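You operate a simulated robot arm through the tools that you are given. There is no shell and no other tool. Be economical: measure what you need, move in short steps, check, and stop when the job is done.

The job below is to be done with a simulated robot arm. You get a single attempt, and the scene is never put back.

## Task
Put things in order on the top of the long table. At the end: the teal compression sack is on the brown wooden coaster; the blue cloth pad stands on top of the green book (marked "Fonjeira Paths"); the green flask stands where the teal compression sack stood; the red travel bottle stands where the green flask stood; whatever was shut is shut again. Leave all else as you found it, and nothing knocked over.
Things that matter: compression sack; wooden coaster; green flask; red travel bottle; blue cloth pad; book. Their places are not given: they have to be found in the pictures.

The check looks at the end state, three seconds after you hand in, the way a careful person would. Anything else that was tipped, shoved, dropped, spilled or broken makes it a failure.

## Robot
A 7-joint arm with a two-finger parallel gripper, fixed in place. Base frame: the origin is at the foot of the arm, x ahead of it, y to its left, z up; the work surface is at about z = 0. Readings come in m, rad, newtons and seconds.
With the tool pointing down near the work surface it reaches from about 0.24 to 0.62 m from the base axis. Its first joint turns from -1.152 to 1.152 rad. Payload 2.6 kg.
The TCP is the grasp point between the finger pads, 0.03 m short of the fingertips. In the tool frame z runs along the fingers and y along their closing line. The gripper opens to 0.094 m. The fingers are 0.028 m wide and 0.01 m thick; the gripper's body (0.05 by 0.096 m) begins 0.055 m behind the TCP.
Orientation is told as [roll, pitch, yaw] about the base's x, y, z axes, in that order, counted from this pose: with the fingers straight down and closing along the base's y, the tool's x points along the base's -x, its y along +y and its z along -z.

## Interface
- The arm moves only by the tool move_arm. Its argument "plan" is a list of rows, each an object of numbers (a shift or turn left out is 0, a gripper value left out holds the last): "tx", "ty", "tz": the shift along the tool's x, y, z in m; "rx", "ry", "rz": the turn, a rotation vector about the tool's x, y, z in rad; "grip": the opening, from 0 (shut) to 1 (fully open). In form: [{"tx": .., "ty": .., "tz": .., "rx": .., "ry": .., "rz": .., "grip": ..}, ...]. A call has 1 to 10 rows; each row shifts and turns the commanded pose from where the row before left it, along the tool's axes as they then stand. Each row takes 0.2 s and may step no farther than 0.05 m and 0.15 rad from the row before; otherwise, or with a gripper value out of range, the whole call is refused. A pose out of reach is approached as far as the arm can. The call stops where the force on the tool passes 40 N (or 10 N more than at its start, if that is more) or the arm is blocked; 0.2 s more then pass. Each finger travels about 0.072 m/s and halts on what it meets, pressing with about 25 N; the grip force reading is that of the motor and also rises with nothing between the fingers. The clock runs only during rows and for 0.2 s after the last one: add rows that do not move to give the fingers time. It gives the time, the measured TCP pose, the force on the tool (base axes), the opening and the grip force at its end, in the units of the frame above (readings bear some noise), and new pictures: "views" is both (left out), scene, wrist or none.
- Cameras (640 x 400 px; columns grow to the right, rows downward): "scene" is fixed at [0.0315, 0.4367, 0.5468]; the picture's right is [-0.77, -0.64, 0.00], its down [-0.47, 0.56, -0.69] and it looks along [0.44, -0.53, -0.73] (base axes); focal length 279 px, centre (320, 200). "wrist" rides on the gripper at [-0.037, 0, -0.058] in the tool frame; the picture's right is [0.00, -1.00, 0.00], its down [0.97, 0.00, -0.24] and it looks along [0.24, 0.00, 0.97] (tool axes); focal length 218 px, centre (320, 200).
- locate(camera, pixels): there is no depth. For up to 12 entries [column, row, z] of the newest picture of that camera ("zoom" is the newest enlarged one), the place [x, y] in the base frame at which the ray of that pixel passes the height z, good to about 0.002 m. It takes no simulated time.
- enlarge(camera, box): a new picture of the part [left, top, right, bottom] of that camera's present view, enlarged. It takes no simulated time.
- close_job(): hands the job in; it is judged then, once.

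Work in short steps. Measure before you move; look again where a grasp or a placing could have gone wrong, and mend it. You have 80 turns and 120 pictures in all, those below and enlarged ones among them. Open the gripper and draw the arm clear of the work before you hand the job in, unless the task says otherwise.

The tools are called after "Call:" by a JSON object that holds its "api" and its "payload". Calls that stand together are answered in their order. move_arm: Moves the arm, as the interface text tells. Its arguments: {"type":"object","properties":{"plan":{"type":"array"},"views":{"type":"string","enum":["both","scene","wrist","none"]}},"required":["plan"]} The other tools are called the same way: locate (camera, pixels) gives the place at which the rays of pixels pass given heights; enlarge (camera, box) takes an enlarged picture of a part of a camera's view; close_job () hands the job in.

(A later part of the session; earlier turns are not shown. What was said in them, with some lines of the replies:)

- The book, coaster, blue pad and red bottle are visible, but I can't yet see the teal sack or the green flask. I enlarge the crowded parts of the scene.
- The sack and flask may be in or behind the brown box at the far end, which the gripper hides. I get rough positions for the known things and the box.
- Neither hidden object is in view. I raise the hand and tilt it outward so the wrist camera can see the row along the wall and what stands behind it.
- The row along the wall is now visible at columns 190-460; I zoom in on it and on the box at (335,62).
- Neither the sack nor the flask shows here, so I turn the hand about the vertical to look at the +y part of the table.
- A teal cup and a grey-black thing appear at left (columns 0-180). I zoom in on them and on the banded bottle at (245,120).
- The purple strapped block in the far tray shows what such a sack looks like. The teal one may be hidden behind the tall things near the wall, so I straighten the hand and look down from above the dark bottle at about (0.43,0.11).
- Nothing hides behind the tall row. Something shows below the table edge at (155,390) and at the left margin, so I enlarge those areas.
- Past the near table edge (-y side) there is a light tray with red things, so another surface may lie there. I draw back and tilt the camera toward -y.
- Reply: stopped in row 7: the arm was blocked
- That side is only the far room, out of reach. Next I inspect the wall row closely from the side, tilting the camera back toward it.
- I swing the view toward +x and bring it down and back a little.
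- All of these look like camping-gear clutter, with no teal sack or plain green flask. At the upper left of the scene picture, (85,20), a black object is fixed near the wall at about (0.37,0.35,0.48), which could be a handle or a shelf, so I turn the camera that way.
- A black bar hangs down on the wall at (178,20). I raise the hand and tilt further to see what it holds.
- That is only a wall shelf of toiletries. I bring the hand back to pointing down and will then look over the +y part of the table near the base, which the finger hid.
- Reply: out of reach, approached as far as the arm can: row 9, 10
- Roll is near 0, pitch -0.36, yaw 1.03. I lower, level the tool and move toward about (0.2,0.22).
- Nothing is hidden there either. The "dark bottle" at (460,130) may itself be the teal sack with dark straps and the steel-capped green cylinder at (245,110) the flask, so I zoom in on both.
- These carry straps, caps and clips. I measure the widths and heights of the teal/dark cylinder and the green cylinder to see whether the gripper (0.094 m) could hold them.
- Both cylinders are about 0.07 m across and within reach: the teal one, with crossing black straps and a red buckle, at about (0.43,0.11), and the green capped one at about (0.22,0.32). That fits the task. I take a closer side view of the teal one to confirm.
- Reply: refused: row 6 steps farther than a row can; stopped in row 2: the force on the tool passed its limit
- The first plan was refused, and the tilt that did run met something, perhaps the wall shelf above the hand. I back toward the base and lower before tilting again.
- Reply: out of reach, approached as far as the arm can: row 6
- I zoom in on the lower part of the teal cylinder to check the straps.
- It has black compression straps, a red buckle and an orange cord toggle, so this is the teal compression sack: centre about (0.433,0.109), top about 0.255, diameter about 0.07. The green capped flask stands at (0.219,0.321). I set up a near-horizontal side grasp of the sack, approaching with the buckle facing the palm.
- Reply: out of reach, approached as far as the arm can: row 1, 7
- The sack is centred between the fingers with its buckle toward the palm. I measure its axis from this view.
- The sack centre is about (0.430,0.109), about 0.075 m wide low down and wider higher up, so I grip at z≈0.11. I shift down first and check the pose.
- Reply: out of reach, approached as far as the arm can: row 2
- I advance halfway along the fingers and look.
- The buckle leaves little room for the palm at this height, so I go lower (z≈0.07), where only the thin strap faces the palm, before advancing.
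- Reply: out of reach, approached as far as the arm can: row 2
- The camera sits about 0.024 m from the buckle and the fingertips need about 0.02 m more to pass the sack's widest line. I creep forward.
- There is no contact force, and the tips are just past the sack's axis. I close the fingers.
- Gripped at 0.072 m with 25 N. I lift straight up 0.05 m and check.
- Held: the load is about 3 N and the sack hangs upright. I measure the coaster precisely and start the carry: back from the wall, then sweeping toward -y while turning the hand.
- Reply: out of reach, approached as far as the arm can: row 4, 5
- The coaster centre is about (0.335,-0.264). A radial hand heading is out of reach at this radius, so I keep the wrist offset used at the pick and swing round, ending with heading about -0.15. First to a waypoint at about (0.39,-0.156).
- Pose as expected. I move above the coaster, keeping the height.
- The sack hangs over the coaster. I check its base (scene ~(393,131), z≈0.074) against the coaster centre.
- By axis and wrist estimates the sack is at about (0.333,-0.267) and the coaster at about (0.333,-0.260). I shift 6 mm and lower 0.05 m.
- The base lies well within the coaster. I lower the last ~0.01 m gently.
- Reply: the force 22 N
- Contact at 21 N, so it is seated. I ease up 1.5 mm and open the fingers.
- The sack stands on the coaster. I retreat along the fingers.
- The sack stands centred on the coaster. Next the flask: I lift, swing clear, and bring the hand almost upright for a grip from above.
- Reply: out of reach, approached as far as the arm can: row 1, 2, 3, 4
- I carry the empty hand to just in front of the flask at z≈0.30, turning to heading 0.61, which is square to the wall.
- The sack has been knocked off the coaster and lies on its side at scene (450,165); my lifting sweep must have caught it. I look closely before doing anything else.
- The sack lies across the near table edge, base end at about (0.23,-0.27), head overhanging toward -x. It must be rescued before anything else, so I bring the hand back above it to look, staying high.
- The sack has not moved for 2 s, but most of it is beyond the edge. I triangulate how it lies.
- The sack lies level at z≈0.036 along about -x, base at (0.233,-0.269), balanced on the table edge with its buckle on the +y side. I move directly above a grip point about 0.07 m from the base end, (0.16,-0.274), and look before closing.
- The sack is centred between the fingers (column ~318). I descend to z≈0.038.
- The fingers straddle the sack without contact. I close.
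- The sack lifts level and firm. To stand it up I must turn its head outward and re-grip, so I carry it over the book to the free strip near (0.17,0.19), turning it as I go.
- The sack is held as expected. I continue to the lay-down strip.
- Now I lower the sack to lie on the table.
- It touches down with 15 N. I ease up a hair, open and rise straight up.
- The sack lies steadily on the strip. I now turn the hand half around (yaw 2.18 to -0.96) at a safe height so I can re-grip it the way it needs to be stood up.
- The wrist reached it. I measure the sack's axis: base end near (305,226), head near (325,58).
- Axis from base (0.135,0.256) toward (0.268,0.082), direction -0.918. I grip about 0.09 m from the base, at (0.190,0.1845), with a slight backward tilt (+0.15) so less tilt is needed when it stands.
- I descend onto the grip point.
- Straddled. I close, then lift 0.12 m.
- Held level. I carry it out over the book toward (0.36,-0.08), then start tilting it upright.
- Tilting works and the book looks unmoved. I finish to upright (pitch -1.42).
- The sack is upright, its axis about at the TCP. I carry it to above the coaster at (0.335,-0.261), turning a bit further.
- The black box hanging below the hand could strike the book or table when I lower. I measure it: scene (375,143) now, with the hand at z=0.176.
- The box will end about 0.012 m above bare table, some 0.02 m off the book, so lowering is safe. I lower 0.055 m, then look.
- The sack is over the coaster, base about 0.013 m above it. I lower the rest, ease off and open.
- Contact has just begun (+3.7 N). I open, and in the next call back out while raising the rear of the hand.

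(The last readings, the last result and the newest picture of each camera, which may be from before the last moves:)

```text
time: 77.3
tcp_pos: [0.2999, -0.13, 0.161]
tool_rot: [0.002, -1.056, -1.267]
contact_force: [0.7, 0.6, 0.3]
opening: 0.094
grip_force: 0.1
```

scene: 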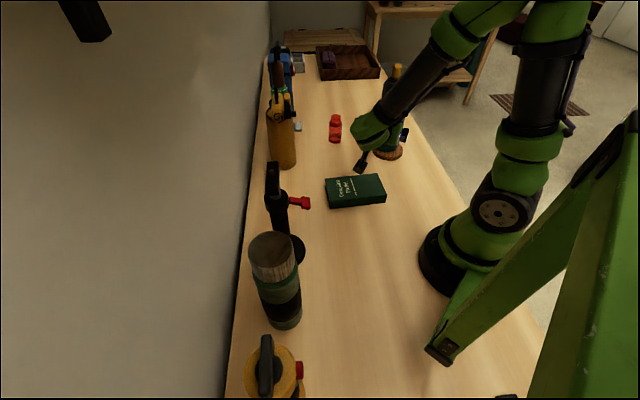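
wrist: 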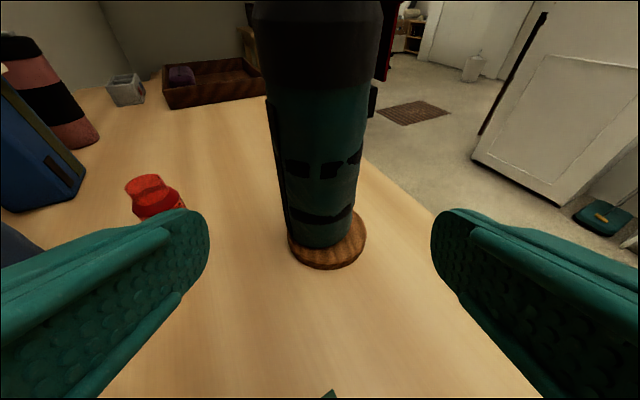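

The sack stands squarely on the coaster. I back away, raise, level the hand to a slight tilt, turn it to heading 0.61 and go over the flask, with a view at the end.

Call:
{"api": "move_arm", "payload": {"plan": [{"tz": -0.04}, {"tz": -0.04}, {"ry": 0.134}, {"ry": 0.134}, {"ry": 0.134}, {"ry": 0.134}, {"ry": 0.134}, {"ry": 0.134}, {"tx": -0.0112, "tz": -0.0436}, {"tx": -0.0112, "tz": -0.0436}], "views": "scene"}}

Call:
{"api": "move_arm", "payload": {"plan": [{"tx": 0.0284, "ty": 0.0044, "tz": -0.0073, "rx": -0.036, "rz": -0.14}, {"tx": 0.0275, "ty": 0.0086, "tz": -0.0071, "rx": -0.036, "rz": -0.14}, {"tx": 0.026, "ty": 0.0126, "tz": -0.0067, "rx": -0.036, "rz": -0.14}, {"tx": 0.024, "ty": 0.0163, "tz": -0.0062, "rx": -0.036, "rz": -0.14}, {"tx": 0.0215, "ty": 0.0197, "tz": -0.0055, "rx": -0.036, "rz": -0.14}, {"tx": 0.0185, "ty": 0.0227, "tz": -0.0048, "rx": -0.036, "rz": -0.14}, {"tx": 0.0151, "ty": 0.0252, "tz": -0.0039, "rx": -0.036, "rz": -0.14}, {"tx": 0.0115, "ty": 0.0271, "tz": -0.003, "rx": -0.036, "rz": -0.14}, {"tx": 0.0076, "ty": 0.0286, "tz": -0.0019, "rx": -0.036, "rz": -0.14}, {"tx": 0.0035, "ty": 0.0295, "tz": -0.0009, "rx": -0.036, "rz": -0.14}], "views": "none"}}

Call:
{"api": "move_arm", "payload": {"plan": [{"rx": -0.036, "rz": -0.14}, {"rx": -0.036, "rz": -0.14}, {"rx": -0.036, "rz": -0.14}, {}], "views": "both"}}

```text
time: 79.5
tcp_pos: [0.2792, -0.0661, 0.289]
tool_rot: [0.003, -0.253, -1.266]
contact_force: [-0.8, -0.5, 0.4]
opening: 0.0938
grip_force: 0.1
```

scene: 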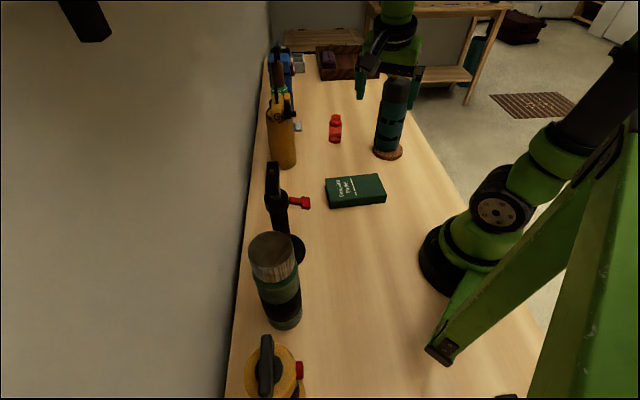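

```text
time: 81.7
tcp_pos: [0.2316, 0.226, 0.2891]
tool_rot: [-0.002, -0.253, 0.182]
contact_force: [0.4, -1.5, -0.2]
opening: 0.094
grip_force: 0.1
```

```text
time: 82.7
tcp_pos: [0.2325, 0.2266, 0.2914]
tool_rot: [-0.003, -0.254, 0.615]
contact_force: [0.0, 0.1, 0.4]
opening: 0.0938
grip_force: 0.1
```

scene: 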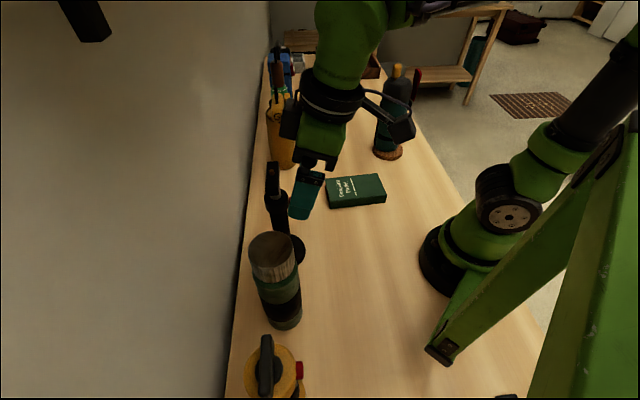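
wrist: 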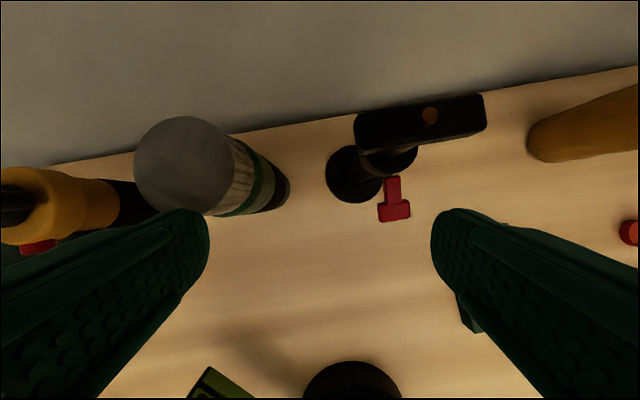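

The sack still stands. I measure the flask top from this view (centre ~(183,165)) and move to the pre-grasp point above it.

Call:
{"api": "locate", "payload": {"camera": "wrist", "pixels": [[183, 165, 0.22], [134, 165, 0.22], [232, 165, 0.22], [183, 117, 0.22], [183, 213, 0.22], [280, 203, 0], [290, 188, 0], [272, 160, 0]]}}

Call:
{"api": "move_arm", "payload": {"plan": [{"tx": -0.008, "ty": 0.0424, "tz": -0.0031}, {"tx": -0.008, "ty": 0.0424, "tz": -0.0031}, {}], "views": "wrist"}}

```text
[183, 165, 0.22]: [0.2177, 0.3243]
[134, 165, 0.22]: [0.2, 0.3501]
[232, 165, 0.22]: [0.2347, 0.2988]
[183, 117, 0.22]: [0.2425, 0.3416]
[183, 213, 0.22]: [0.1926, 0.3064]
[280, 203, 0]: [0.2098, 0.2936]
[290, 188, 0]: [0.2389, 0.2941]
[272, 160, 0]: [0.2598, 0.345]
```

```text
time: 83.5
tcp_pos: [0.194, 0.3052, 0.3026]
tool_rot: [0.0, -0.252, 0.613]
contact_force: [0.4, -0.2, 0.1]
opening: 0.094
grip_force: 0.1
```

wrist: 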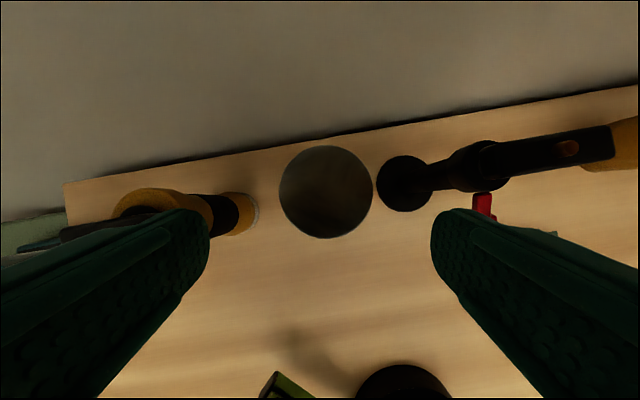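

Flask centre about (0.218,0.322), and it sits centred between the fingers. I descend along the fingers, grip it, and lift 0.06 m.

Call:
{"api": "move_arm", "payload": {"plan": [{"ty": -0.002, "tz": 0.04}, {"tz": 0.04}, {"tz": 0.03}, {"tz": 0.01}, {}], "views": "none"}}

Call:
{"api": "move_arm", "payload": {"plan": [{"grip": 0.4}, {"grip": 0.2}, {"grip": 0.0}, {"grip": 0.0}, {"grip": 0.0}], "views": "none"}}

Call:
{"api": "move_arm", "payload": {"plan": [{"tx": -0.0037, "tz": -0.0145}, {"tx": -0.0056, "tz": -0.0218}, {"tx": -0.0056, "tz": -0.0218}, {}], "views": "scene"}}

```text
time: 84.7
tcp_pos: [0.2179, 0.3208, 0.1847]
tool_rot: [-0.001, -0.253, 0.613]
contact_force: [0.0, 0.3, 0.2]
opening: 0.0941
grip_force: 0.0
```

```text
time: 85.9
tcp_pos: [0.2175, 0.3207, 0.1845]
tool_rot: [-0.002, -0.255, 0.612]
contact_force: [1.9, -0.8, 0.1]
opening: 0.0668
grip_force: 24.1
```

```text
time: 86.9
tcp_pos: [0.2189, 0.3197, 0.2444]
tool_rot: [-0.001, -0.252, 0.613]
contact_force: [-0.8, -0.4, -4.6]
opening: 0.0667
grip_force: 25.2
```

scene: 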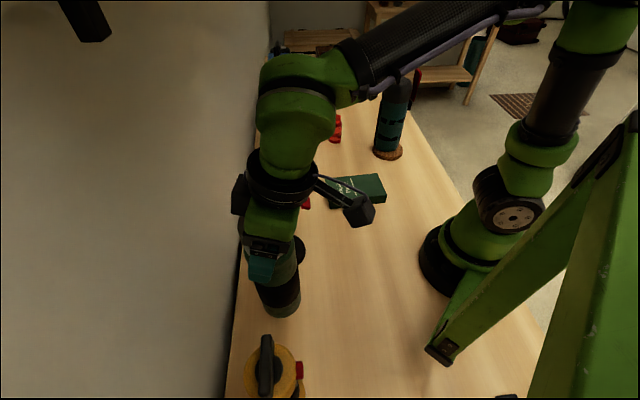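

Lifted with a 4.6 N load. I carry it: back from the wall, along the table clear of the hammer stand, then out toward the sack's old spot.

Call:
{"api": "move_arm", "payload": {"plan": [{"tx": 0.0323, "tz": -0.0083}, {"tx": 0.0323, "tz": -0.0083}, {"tx": 0.0323, "tz": -0.0083}, {"ty": -0.042}, {"ty": -0.042}, {"ty": -0.042}, {"ty": -0.042}, {"ty": -0.042}, {"ty": -0.042}, {"ty": -0.042}], "views": "none"}}

Call:
{"api": "move_arm", "payload": {"plan": [{"tx": -0.0368, "tz": 0.0095}, {"tx": -0.0368, "tz": 0.0095}, {}], "views": "both"}}

```text
time: 89.1
tcp_pos: [0.3066, 0.0224, 0.2433]
tool_rot: [-0.001, -0.253, 0.615]
contact_force: [0.7, -1.1, -4.6]
opening: 0.0667
grip_force: 25.1
```

```text
time: 89.9
tcp_pos: [0.3706, 0.0673, 0.2449]
tool_rot: [0.0, -0.253, 0.613]
contact_force: [0.9, -0.9, -4.3]
opening: 0.0671
grip_force: 25.3
```

scene: 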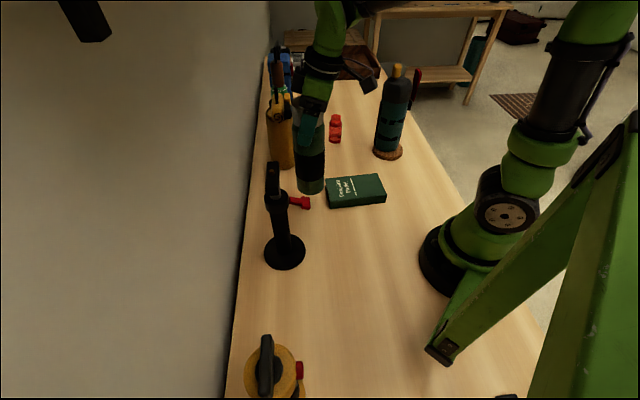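
wrist: 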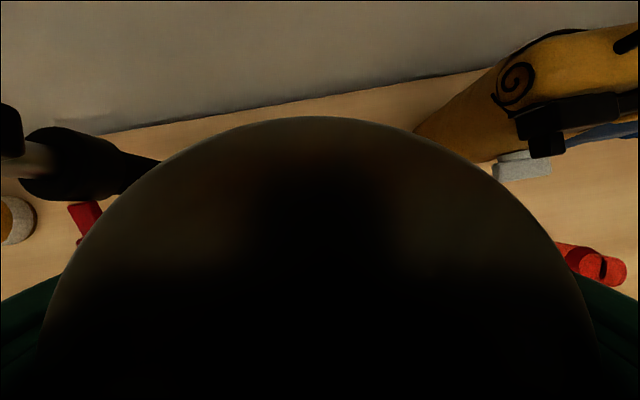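

Clear so far. I lower slightly, move to (0.431,0.110), and set it down nearly to the table.

Call:
{"api": "move_arm", "payload": {"plan": [{"tx": 0.0062, "tz": 0.0242}, {"tx": -0.0358, "tz": 0.0092}, {"tx": -0.0358, "tz": 0.0092}, {"tx": 0.0062, "tz": 0.0242}, {}], "views": "scene"}}

Call:
{"api": "move_arm", "payload": {"plan": [{"tx": 0.0012, "tz": 0.0048}, {"tx": 0.001, "tz": 0.0039}, {"tx": 0.0003, "tz": 0.001}, {}], "views": "none"}}

```text
time: 91.1
tcp_pos: [0.4314, 0.1091, 0.1945]
tool_rot: [-0.001, -0.254, 0.613]
contact_force: [0.4, -0.2, -4.0]
opening: 0.0669
grip_force: 25.4
```

scene: 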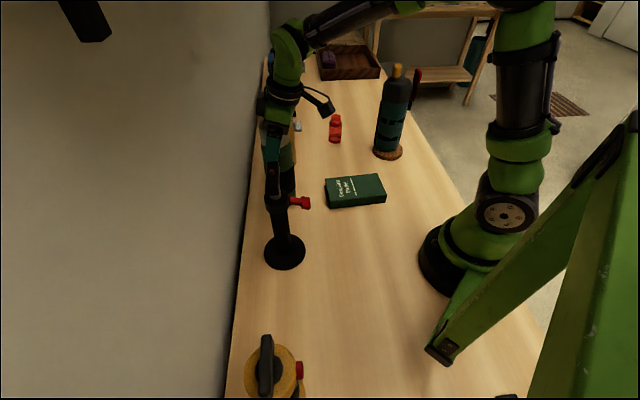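

```text
time: 92.1
tcp_pos: [0.4301, 0.1085, 0.1848]
tool_rot: [-0.002, -0.254, 0.612]
contact_force: [-0.4, -0.3, -5.1]
opening: 0.0671
grip_force: 25.3
```

It is within a millimetre of the table. I lower 2 mm more, open, retreat up along the fingers, then move back and along to above the red bottle.

Call:
{"api": "move_arm", "payload": {"plan": [{"tx": 0.0005, "tz": 0.0019}, {}, {"grip": 0.85}, {"grip": 1.0}, {}], "views": "none"}}

Call:
{"api": "move_arm", "payload": {"plan": [{"tz": -0.02}, {"tz": -0.035}, {"tz": -0.04}, {"tx": 0.0323, "tz": -0.0083}, {"tx": 0.0323, "tz": -0.0083}, {"tx": 0.0323, "tz": -0.0083}, {}], "views": "scene"}}

Call:
{"api": "move_arm", "payload": {"plan": [{"ty": -0.042}, {"ty": -0.042}, {"ty": -0.042}, {"ty": -0.042}, {"ty": -0.042}, {"ty": -0.042}, {"ty": -0.042}, {}], "views": "both"}}

```text
time: 93.3
tcp_pos: [0.43, 0.1093, 0.1837]
tool_rot: [-0.001, -0.254, 0.613]
contact_force: [0.5, -0.3, 0.1]
opening: 0.0939
grip_force: 0.1
```

```text
time: 94.9
tcp_pos: [0.3282, 0.0357, 0.2761]
tool_rot: [-0.002, -0.254, 0.614]
contact_force: [0.4, -1.0, 0.2]
opening: 0.094
grip_force: 0.0
```

scene: 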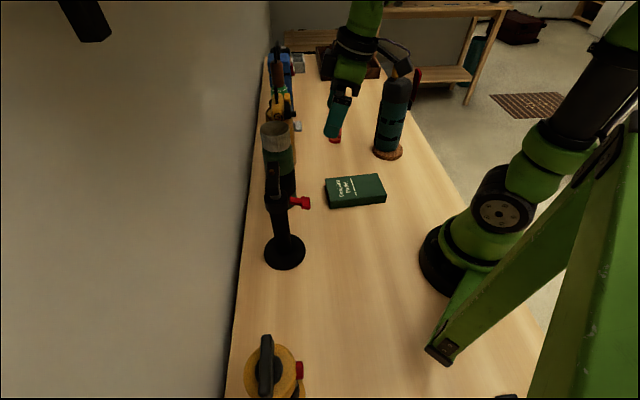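

```text
time: 96.7
tcp_pos: [0.497, -0.2028, 0.275]
tool_rot: [0.0, -0.255, 0.613]
contact_force: [0.1, -0.1, 0.4]
opening: 0.0939
grip_force: 0.0
```

scene: 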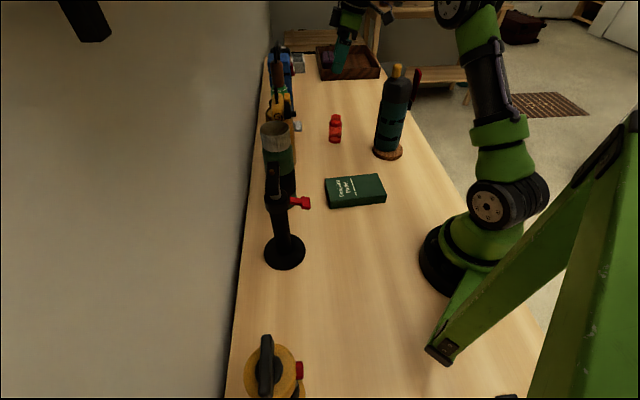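
wrist: 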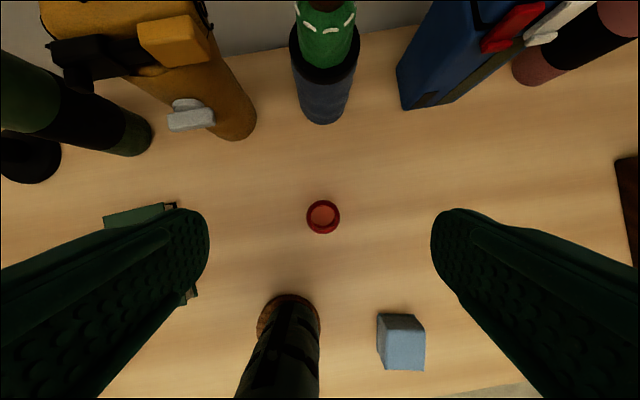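

The flask stands in the sack's old place. The red bottle is right below at (322,216); I measure it and the pad at (401,342).

Call:
{"api": "locate", "payload": {"camera": "wrist", "pixels": [[322, 216, 0.08], [322, 216, 0.0], [306, 216, 0.06], [340, 216, 0.06], [378, 313, 0], [422, 313, 0.05], [384, 370, 0.05], [425, 369, 0.05], [423, 325, 0.05], [380, 332, 0.05]]}}

Call:
{"api": "locate", "payload": {"camera": "scene", "pixels": [[336, 140, 0], [331, 139, 0], [341, 139, 0], [335, 115, 0.08], [379, 127, 0], [396, 128, 0], [379, 112, 0.045], [397, 112, 0.045]]}}

Call:
{"api": "enlarge", "payload": {"camera": "scene", "box": [320, 95, 410, 155]}}

```text
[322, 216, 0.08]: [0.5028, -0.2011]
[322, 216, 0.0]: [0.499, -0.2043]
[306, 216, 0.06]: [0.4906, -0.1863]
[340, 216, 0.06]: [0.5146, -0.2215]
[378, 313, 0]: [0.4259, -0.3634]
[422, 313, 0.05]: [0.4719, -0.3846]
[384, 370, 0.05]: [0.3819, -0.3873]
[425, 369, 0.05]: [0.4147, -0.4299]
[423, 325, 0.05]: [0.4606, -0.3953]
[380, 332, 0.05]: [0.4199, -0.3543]
```

```text
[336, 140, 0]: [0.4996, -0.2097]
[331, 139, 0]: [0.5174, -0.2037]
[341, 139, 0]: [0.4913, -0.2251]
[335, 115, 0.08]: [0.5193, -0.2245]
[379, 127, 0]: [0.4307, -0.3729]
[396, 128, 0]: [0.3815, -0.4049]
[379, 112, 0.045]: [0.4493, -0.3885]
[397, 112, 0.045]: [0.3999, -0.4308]
```

```text
6.67 times, centred on (365, 125) of scene
```

zoom: 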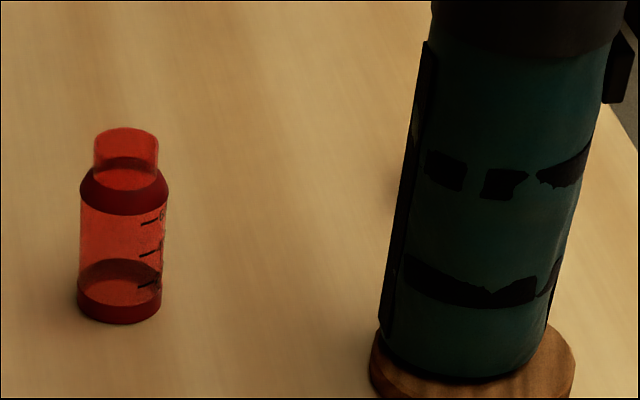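

Bottle centre is about (0.501,-0.2035), diameter 0.037, height 0.085. To keep the hanging box away from the sack I turn to heading 1.0 and go vertical, then descend, grip and lift.

Call:
{"api": "move_arm", "payload": {"plan": [{"rx": -0.0324, "rz": -0.1249}, {"rx": -0.0324, "rz": -0.1249}, {"rx": -0.0324, "rz": -0.1249}, {"ry": 0.127}, {"ry": 0.127}, {"tx": -0.0016, "ty": -0.0037}, {}], "views": "none"}}

Call:
{"api": "move_arm", "payload": {"plan": [{"tz": 0.045}, {"tz": 0.045}, {"tz": 0.045}, {"tz": 0.045}, {"tz": 0.03}, {"tz": 0.012}, {}], "views": "wrist"}}

Call:
{"api": "move_arm", "payload": {"plan": [{"grip": 0.5}, {"grip": 0.3}, {"grip": 0.15}, {"grip": 0.0}, {"grip": 0.0}, {"grip": 0.0}], "views": "wrist"}}

```text
time: 98.3
tcp_pos: [0.5015, -0.2036, 0.2757]
tool_rot: [-0.002, 0.003, 1.0]
contact_force: [-1.4, -0.1, -0.3]
opening: 0.0941
grip_force: 0.1
```

```text
time: 99.9
tcp_pos: [0.5026, -0.2031, 0.0525]
tool_rot: [-0.002, 0.0, 1.0]
contact_force: [-0.5, -0.1, -1.1]
opening: 0.094
grip_force: 0.0
```

wrist: 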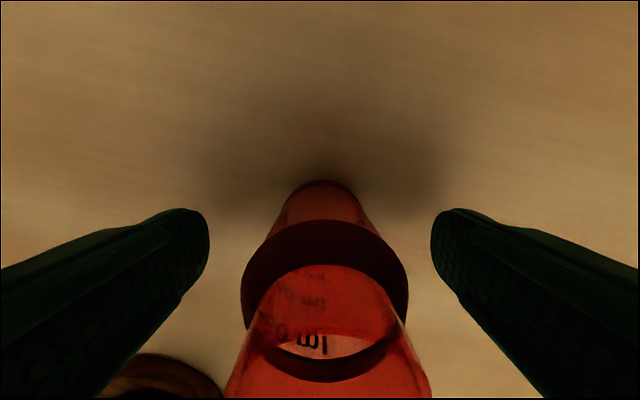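

```text
time: 101.3
tcp_pos: [0.5018, -0.2037, 0.0543]
tool_rot: [-0.003, 0.001, 1.0]
contact_force: [-0.8, 1.1, 1.2]
opening: 0.0406
grip_force: 24.4
```

wrist: 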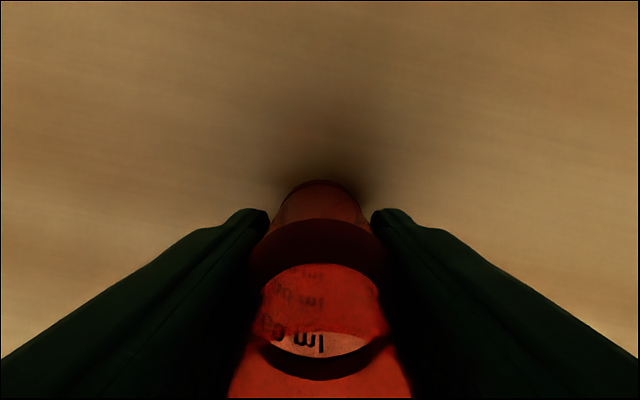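

Gripped at 0.041 m. I lift 0.2 m, turn back to heading 0.61, and carry it along the clear corridor to the flask's old place.

Call:
{"api": "move_arm", "payload": {"plan": [{"tz": -0.02}, {"tz": -0.045}, {"tz": -0.045}, {"tz": -0.045}, {"tz": -0.045}, {"rz": 0.129}, {"rz": 0.129}, {"rz": 0.129}, {"tx": 0.03}, {}], "views": "scene"}}

Call:
{"api": "move_arm", "payload": {"plan": [{"ty": 0.0455}, {"ty": 0.0455}, {"ty": 0.0455}, {"ty": 0.0455}, {"ty": 0.0455}, {"ty": 0.0455}, {"ty": 0.0455}, {"ty": 0.0455}, {"ty": 0.0455}, {"ty": 0.0455}], "views": "none"}}

Call:
{"api": "move_arm", "payload": {"plan": [{"ty": 0.0455}, {"ty": 0.0455}, {"ty": 0.0455}, {}], "views": "scene"}}

```text
time: 103.5
tcp_pos: [0.4766, -0.2217, 0.2538]
tool_rot: [-0.002, 0.002, 0.612]
contact_force: [0.1, 0.5, 0.3]
opening: 0.0403
grip_force: 25.3
```

scene: 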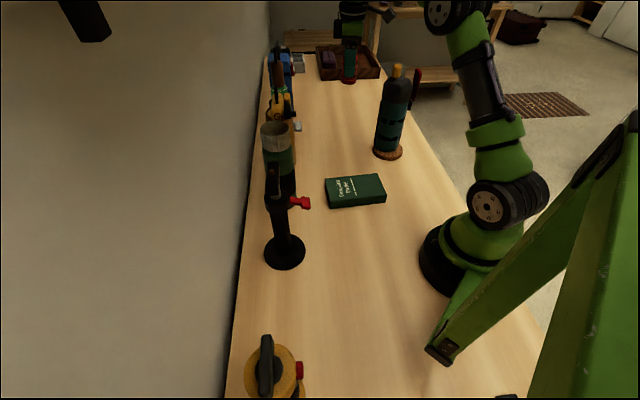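

```text
time: 105.7
tcp_pos: [0.217, 0.1548, 0.2514]
tool_rot: [-0.003, 0.002, 0.614]
contact_force: [-0.5, 0.3, 0.1]
opening: 0.0405
grip_force: 24.6
```

```text
time: 106.7
tcp_pos: [0.1367, 0.2642, 0.2523]
tool_rot: [-0.002, 0.001, 0.615]
contact_force: [-0.2, 0.5, -1.1]
opening: 0.0405
grip_force: 24.8
```

scene: 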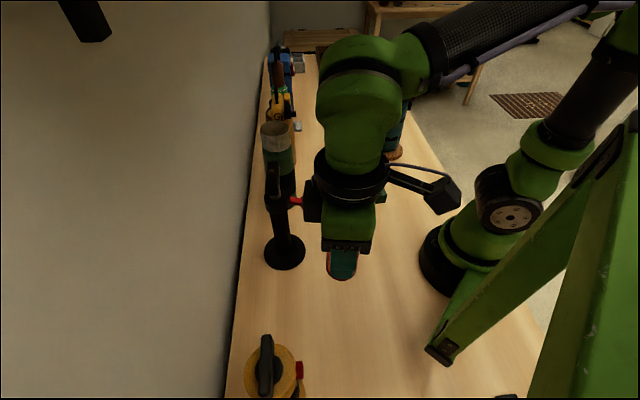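

Over the corridor end. I move out to (0.218,0.3215) and lower to just above the table.

Call:
{"api": "move_arm", "payload": {"plan": [{"tx": -0.0332}, {"tx": -0.0332}, {"tx": -0.0332}, {"tz": 0.045}, {"tz": 0.045}, {"tz": 0.045}, {"tz": 0.045}, {}], "views": "scene"}}

Call:
{"api": "move_arm", "payload": {"plan": [{"tz": 0.01}, {"tz": 0.006}, {"tz": 0.002}, {}], "views": "none"}}

```text
time: 108.5
tcp_pos: [0.2201, 0.319, 0.0728]
tool_rot: [0.0, 0.002, 0.612]
contact_force: [-1.2, 0.1, -0.9]
opening: 0.0406
grip_force: 24.9
```

scene: 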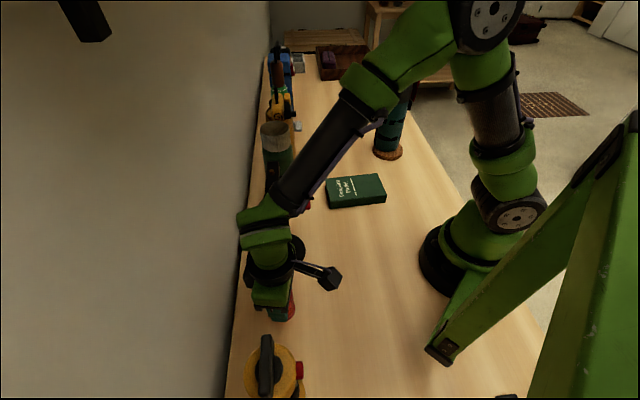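

```text
time: 109.5
tcp_pos: [0.2195, 0.3194, 0.0545]
tool_rot: [-0.002, 0.001, 0.612]
contact_force: [-0.5, 0.1, -1.1]
opening: 0.0408
grip_force: 25.2
```

The bottle is a hair above the table, at the flask's old place. I set it down, open, rise, and travel along the corridor to above the blue pad at about (0.417,-0.402).

Call:
{"api": "move_arm", "payload": {"plan": [{"tz": 0.0015}, {}, {"grip": 0.55}, {"grip": 0.8}, {"grip": 1.0}, {}], "views": "none"}}

Call:
{"api": "move_arm", "payload": {"plan": [{"tz": -0.02}, {"tz": -0.045}, {"tz": -0.045}, {"tz": -0.045}, {"tz": -0.045}, {"tz": -0.045}, {"tx": 0.0332}, {"tx": 0.0332}, {"tx": 0.0332}, {}], "views": "scene"}}

Call:
{"api": "move_arm", "payload": {"plan": [{"ty": -0.0455}, {"ty": -0.0455}, {"ty": -0.0455}, {"ty": -0.0455}, {"ty": -0.0455}, {"ty": -0.0455}, {"ty": -0.0455}, {"ty": -0.0455}, {"ty": -0.0455}, {"ty": -0.0455}], "views": "none"}}

Call:
{"api": "move_arm", "payload": {"plan": [{"ty": -0.0455}, {"ty": -0.0455}, {"ty": -0.0455}, {"tx": 0.0384, "ty": -0.0285}, {"tx": 0.0384, "ty": -0.0285}, {"tx": 0.0384, "ty": -0.0285}, {"tx": 0.0384, "ty": -0.0285}, {}], "views": "both"}}

```text
time: 110.9
tcp_pos: [0.218, 0.3186, 0.0522]
tool_rot: [0.0, 0.003, 0.611]
contact_force: [0.3, 0.1, 0.5]
opening: 0.0941
grip_force: 0.1
```

```text
time: 113.1
tcp_pos: [0.1354, 0.2627, 0.2988]
tool_rot: [-0.002, 0.001, 0.612]
contact_force: [-0.9, 0.6, -0.8]
opening: 0.0939
grip_force: 0.1
```

scene: 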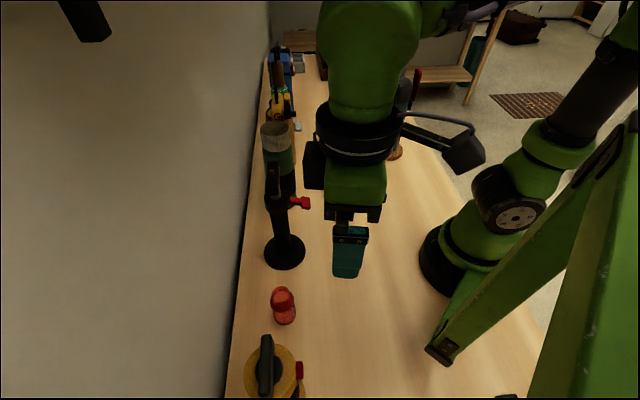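

```text
time: 115.3
tcp_pos: [0.3953, -0.1098, 0.3004]
tool_rot: [-0.002, 0.001, 0.615]
contact_force: [0.6, 0.2, -0.3]
opening: 0.0939
grip_force: 0.1
```

```text
time: 117.1
tcp_pos: [0.4091, -0.3769, 0.2911]
tool_rot: [-0.001, 0.0, 0.614]
contact_force: [-0.2, 0.8, -0.1]
opening: 0.0938
grip_force: 0.1
out of reach, approached as far as the arm can: row 6, 7
```

scene: 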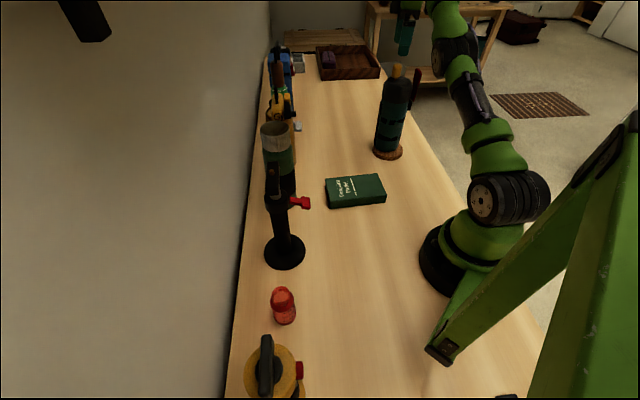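
wrist: 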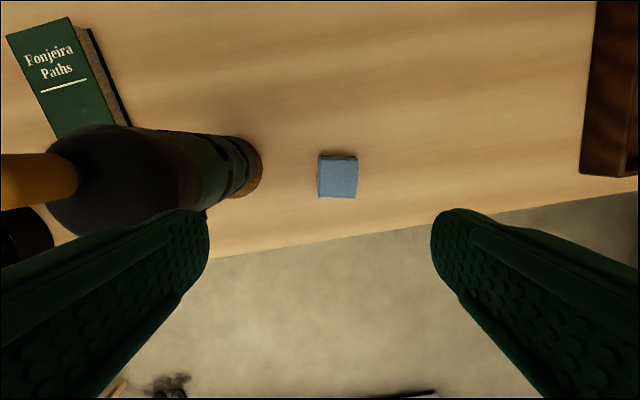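

The bottle stands in the flask's old place and the sack is undisturbed. The pad's top is at (318–357,157–197); I locate it and the book.

Call:
{"api": "locate", "payload": {"camera": "wrist", "pixels": [[338, 178, 0.045], [319, 160, 0.045], [357, 157, 0.045], [357, 197, 0.045], [319, 196, 0.045], [317, 155, 0.0]]}}

Call:
{"api": "locate", "payload": {"camera": "scene", "pixels": [[325, 179, 0.03], [376, 173, 0.03], [386, 191, 0.03], [328, 195, 0.03], [329, 208, 0.0], [386, 203, 0.0]]}}

Call:
{"api": "enlarge", "payload": {"camera": "scene", "box": [310, 160, 400, 220]}}

```text
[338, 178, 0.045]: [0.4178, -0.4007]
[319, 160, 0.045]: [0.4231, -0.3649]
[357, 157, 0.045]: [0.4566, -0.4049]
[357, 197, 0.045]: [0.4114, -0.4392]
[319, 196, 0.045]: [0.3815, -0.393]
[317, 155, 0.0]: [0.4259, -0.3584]
```

```text
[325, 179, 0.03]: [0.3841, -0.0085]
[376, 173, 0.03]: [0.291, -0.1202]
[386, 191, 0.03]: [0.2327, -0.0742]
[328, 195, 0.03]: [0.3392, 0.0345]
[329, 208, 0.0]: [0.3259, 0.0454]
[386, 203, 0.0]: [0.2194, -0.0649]
```

```text
6.67 times, centred on (355, 190) of scene
```

zoom: 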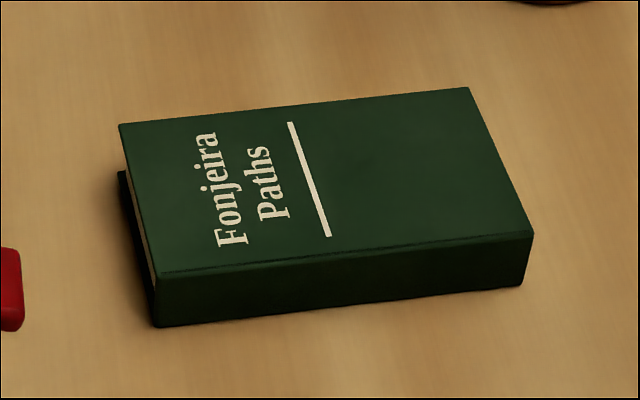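

Pad centre is about (0.418,-0.4005), about 0.053 m wide; book centre about (0.304,-0.037). I descend on the pad, close and lift.

Call:
{"api": "move_arm", "payload": {"plan": [{"tz": 0.045}, {"tz": 0.045}, {"tz": 0.045}, {"tx": 0.0063, "ty": -0.0244, "rz": -0.02}, {"tz": 0.045}, {"tz": 0.04}, {"tz": 0.02}, {"tz": 0.012}, {}], "views": "wrist"}}

Call:
{"api": "move_arm", "payload": {"plan": [{"grip": 0.6}, {"grip": 0.3}, {"grip": 0.0}, {"grip": 0.0}, {"grip": 0.0}], "views": "none"}}

Call:
{"api": "move_arm", "payload": {"plan": [{"tz": -0.02}, {"tz": -0.045}, {"tz": -0.045}, {}], "views": "scene"}}

```text
time: 119.1
tcp_pos: [0.4672, -0.4228, 0.0901]
tool_rot: [-0.066, -0.014, 0.639]
contact_force: [0.3, 1.6, -0.1]
opening: 0.0941
grip_force: 0.1
out of reach, approached as far as the arm can: row 1, 2, 3, 4, 5, 6
```

wrist: 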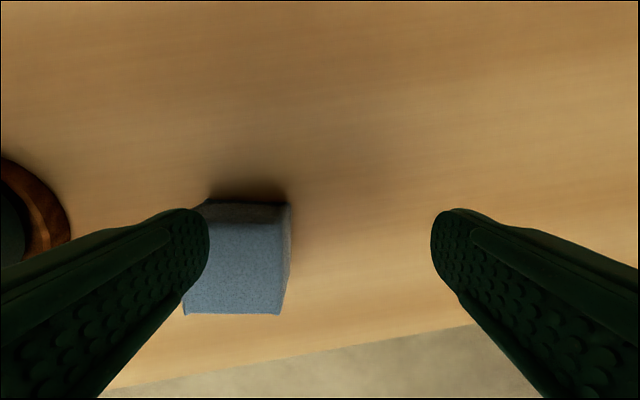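

```text
time: 120.3
tcp_pos: [0.4651, -0.4226, 0.0849]
tool_rot: [-0.058, -0.009, 0.635]
contact_force: [1.0, -0.3, 0.5]
opening: 0.0002
grip_force: 25.3
```

```text
time: 121.3
tcp_pos: [0.4547, -0.401, 0.1487]
tool_rot: [0.0, 0.001, 0.633]
contact_force: [0.1, 0.4, 0.2]
opening: 0.0
grip_force: 24.5
out of reach, approached as far as the arm can: row 2, 3
```

scene: 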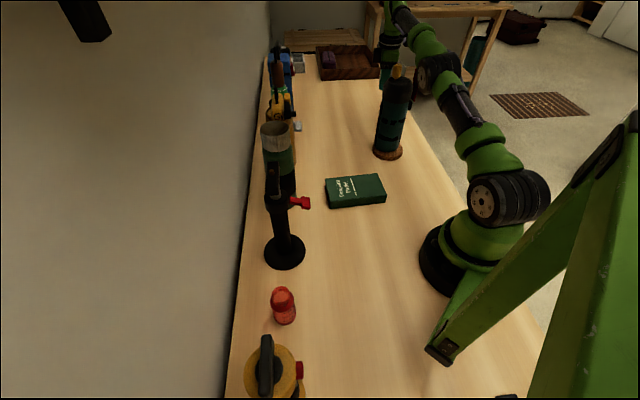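

The descent drifted because the wrist roll is at its limit (yaw minus bearing ≈1.37), and the fingers closed in air above the pad. I re-open, turn the yaw back to 0.54, and line up over the pad again.

Call:
{"api": "move_arm", "payload": {"plan": [{"rz": 0.09, "grip": 1.0}, {"tx": 0.0156, "ty": 0.0097, "grip": 1.0}, {"tx": 0.0156, "ty": 0.0097, "grip": 1.0}, {"grip": 1.0}, {"grip": 1.0}], "views": "wrist"}}

```text
time: 122.5
tcp_pos: [0.4195, -0.4013, 0.1493]
tool_rot: [-0.002, 0.002, 0.544]
contact_force: [-0.2, -0.6, -0.1]
opening: 0.094
grip_force: 0.1
```

wrist: 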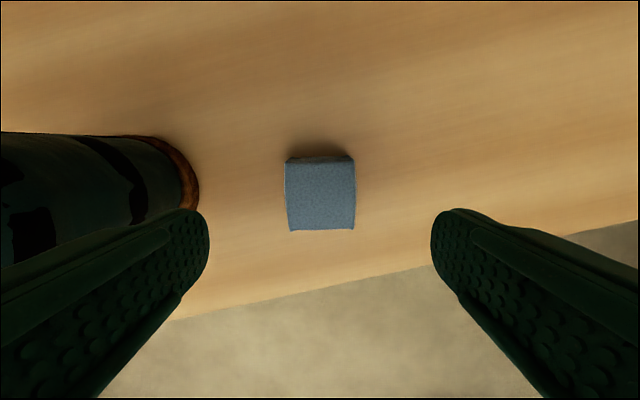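

Centred over the pad (column 320). I descend, grip, lift, and carry it round the sack at a safe height to above the book.

Call:
{"api": "move_arm", "payload": {"plan": [{"tz": 0.045}, {"tz": 0.04}, {"tz": 0.02}, {"tz": 0.007}, {}, {"grip": 0.6}, {"grip": 0.3}, {"grip": 0.0}, {"grip": 0.0}, {"grip": 0.0}], "views": "none"}}

Call:
{"api": "move_arm", "payload": {"plan": [{"tz": -0.02}, {"tz": -0.045}, {"tz": -0.045}, {"tx": -0.0379, "ty": 0.02}, {"tx": -0.0379, "ty": 0.02}, {"tx": -0.0379, "ty": 0.02}, {"tx": -0.0379, "ty": 0.02}, {"tz": -0.045}, {"tz": -0.045}, {}], "views": "scene"}}

Call:
{"api": "move_arm", "payload": {"plan": [{"tx": 0.0028, "ty": 0.042}, {"tx": 0.0028, "ty": 0.042}, {"tx": 0.0028, "ty": 0.042}, {"tx": 0.0028, "ty": 0.042}, {"tx": 0.0028, "ty": 0.042}, {"tx": 0.0028, "ty": 0.042}, {"tx": 0.0028, "ty": 0.042}, {"tx": 0.0424}, {}], "views": "scene"}}

```text
time: 124.7
tcp_pos: [0.4189, -0.4022, 0.0366]
tool_rot: [-0.001, 0.004, 0.542]
contact_force: [-0.1, -0.6, 0.3]
opening: 0.066
grip_force: 24.9
```

```text
time: 126.9
tcp_pos: [0.5124, -0.254, 0.2345]
tool_rot: [-0.002, 0.002, 0.544]
contact_force: [-0.6, 0.4, 0.1]
opening: 0.0659
grip_force: 25.3
```

scene: 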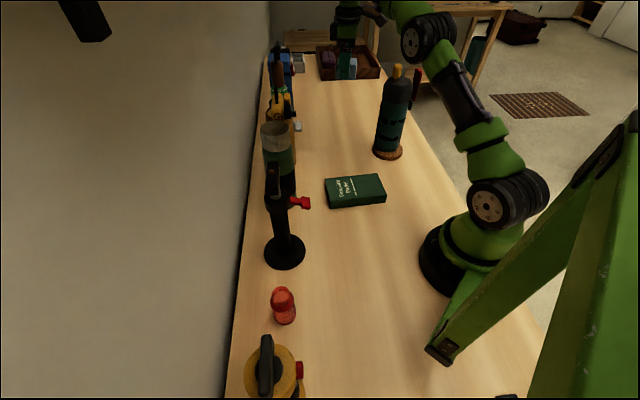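

```text
time: 128.9
tcp_pos: [0.3029, -0.0361, 0.2376]
tool_rot: [-0.002, 0.0, 0.543]
contact_force: [0.7, -0.3, -0.7]
opening: 0.0658
grip_force: 24.6
5 turns are left
```

scene: 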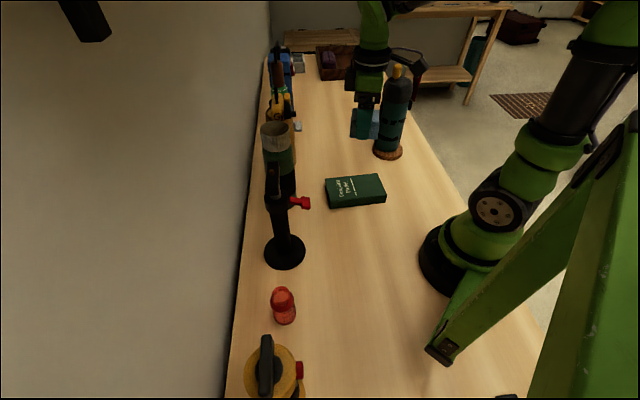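

The pad is held (0.066 m) above the book centre. I lower to just above the book and then creep.

Call:
{"api": "move_arm", "payload": {"plan": [{"tz": 0.045}, {"tz": 0.045}, {"tz": 0.045}, {"tz": 0.025}, {}], "views": "scene"}}

Call:
{"api": "move_arm", "payload": {"plan": [{"tz": 0.004}, {"tz": 0.004}, {"tz": 0.003}, {}], "views": "none"}}

Call:
{"api": "enlarge", "payload": {"camera": "scene", "box": [290, 130, 420, 220]}}

```text
time: 130.1
tcp_pos: [0.3044, -0.0329, 0.0773]
tool_rot: [-0.002, 0.001, 0.543]
contact_force: [0.4, -0.2, -0.1]
opening: 0.0656
grip_force: 25.1
```

scene: 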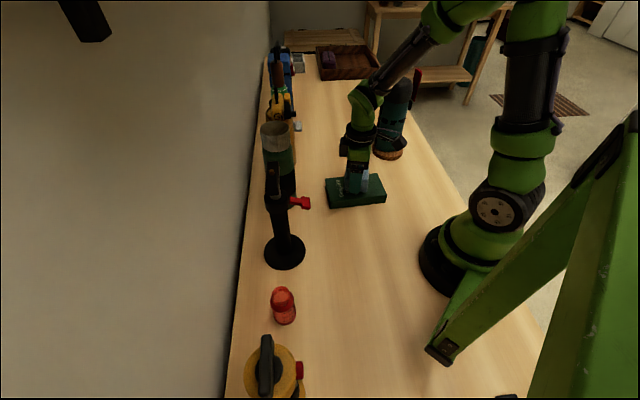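

```text
time: 131.1
tcp_pos: [0.3041, -0.034, 0.065]
tool_rot: [-0.005, 0.001, 0.543]
contact_force: [-7.9, 2.1, 29.6]
opening: 0.0656
grip_force: 24.6
no pictures are left
```

```text
refused: no pictures are left
4 turns are left
```

Firm contact with the book (30 N) and no pictures left. I ease up slightly, open, and rise straight up clear of the work.

Call:
{"api": "move_arm", "payload": {"plan": [{"tz": -0.002}, {}, {"grip": 0.85}, {"grip": 1.0}, {"grip": 1.0}, {}], "views": "none"}}

Call:
{"api": "move_arm", "payload": {"plan": [{"tz": -0.02}, {"tz": -0.04}, {"tz": -0.045}, {"tz": -0.045}, {"tz": -0.045}, {}], "views": "none"}}

```text
time: 132.5
tcp_pos: [0.303, -0.0336, 0.0673]
tool_rot: [-0.003, 0.002, 0.542]
contact_force: [0.4, 0.1, -0.2]
opening: 0.094
grip_force: 0.1
no pictures are left
```

```text
time: 133.9
tcp_pos: [0.3042, -0.033, 0.2632]
tool_rot: [-0.002, 0.001, 0.542]
contact_force: [0.4, 0.2, -0.1]
opening: 0.0943
grip_force: 0.1
no pictures are left
3 turns are left
```

The gripper is open and clear, with no stray force on the tool. I hand the job in.

Call:
{"api": "close_job", "payload": {}}

```text
The job is handed in.
```

I handed the job in with all four things placed, but the teal sack was knocked over partway through and I ran out of pictures before I could check the pad.

- **Teal sack:** it is on the coaster. I first set it there, then the arm knocked it off and it lay across the near table edge. I picked it up again and stood it back on the coaster, and it was upright in every later picture.
- **Green flask:** it stands where the sack stood.
- **Red bottle:** it stands where the flask stood, within about 3 mm.
- **Blue pad:** I pressed it onto the middle of the book and released it. I have no picture of it after the release, only force and position readings that looked normal.
- **Nothing opened:** I opened nothing, so nothing needed shutting again.
- **Possible shelf contact:** early on, the arm touched something, probably the wall shelf, while I was looking around. I saw no sign of damage, but I didn't look at the shelf again.
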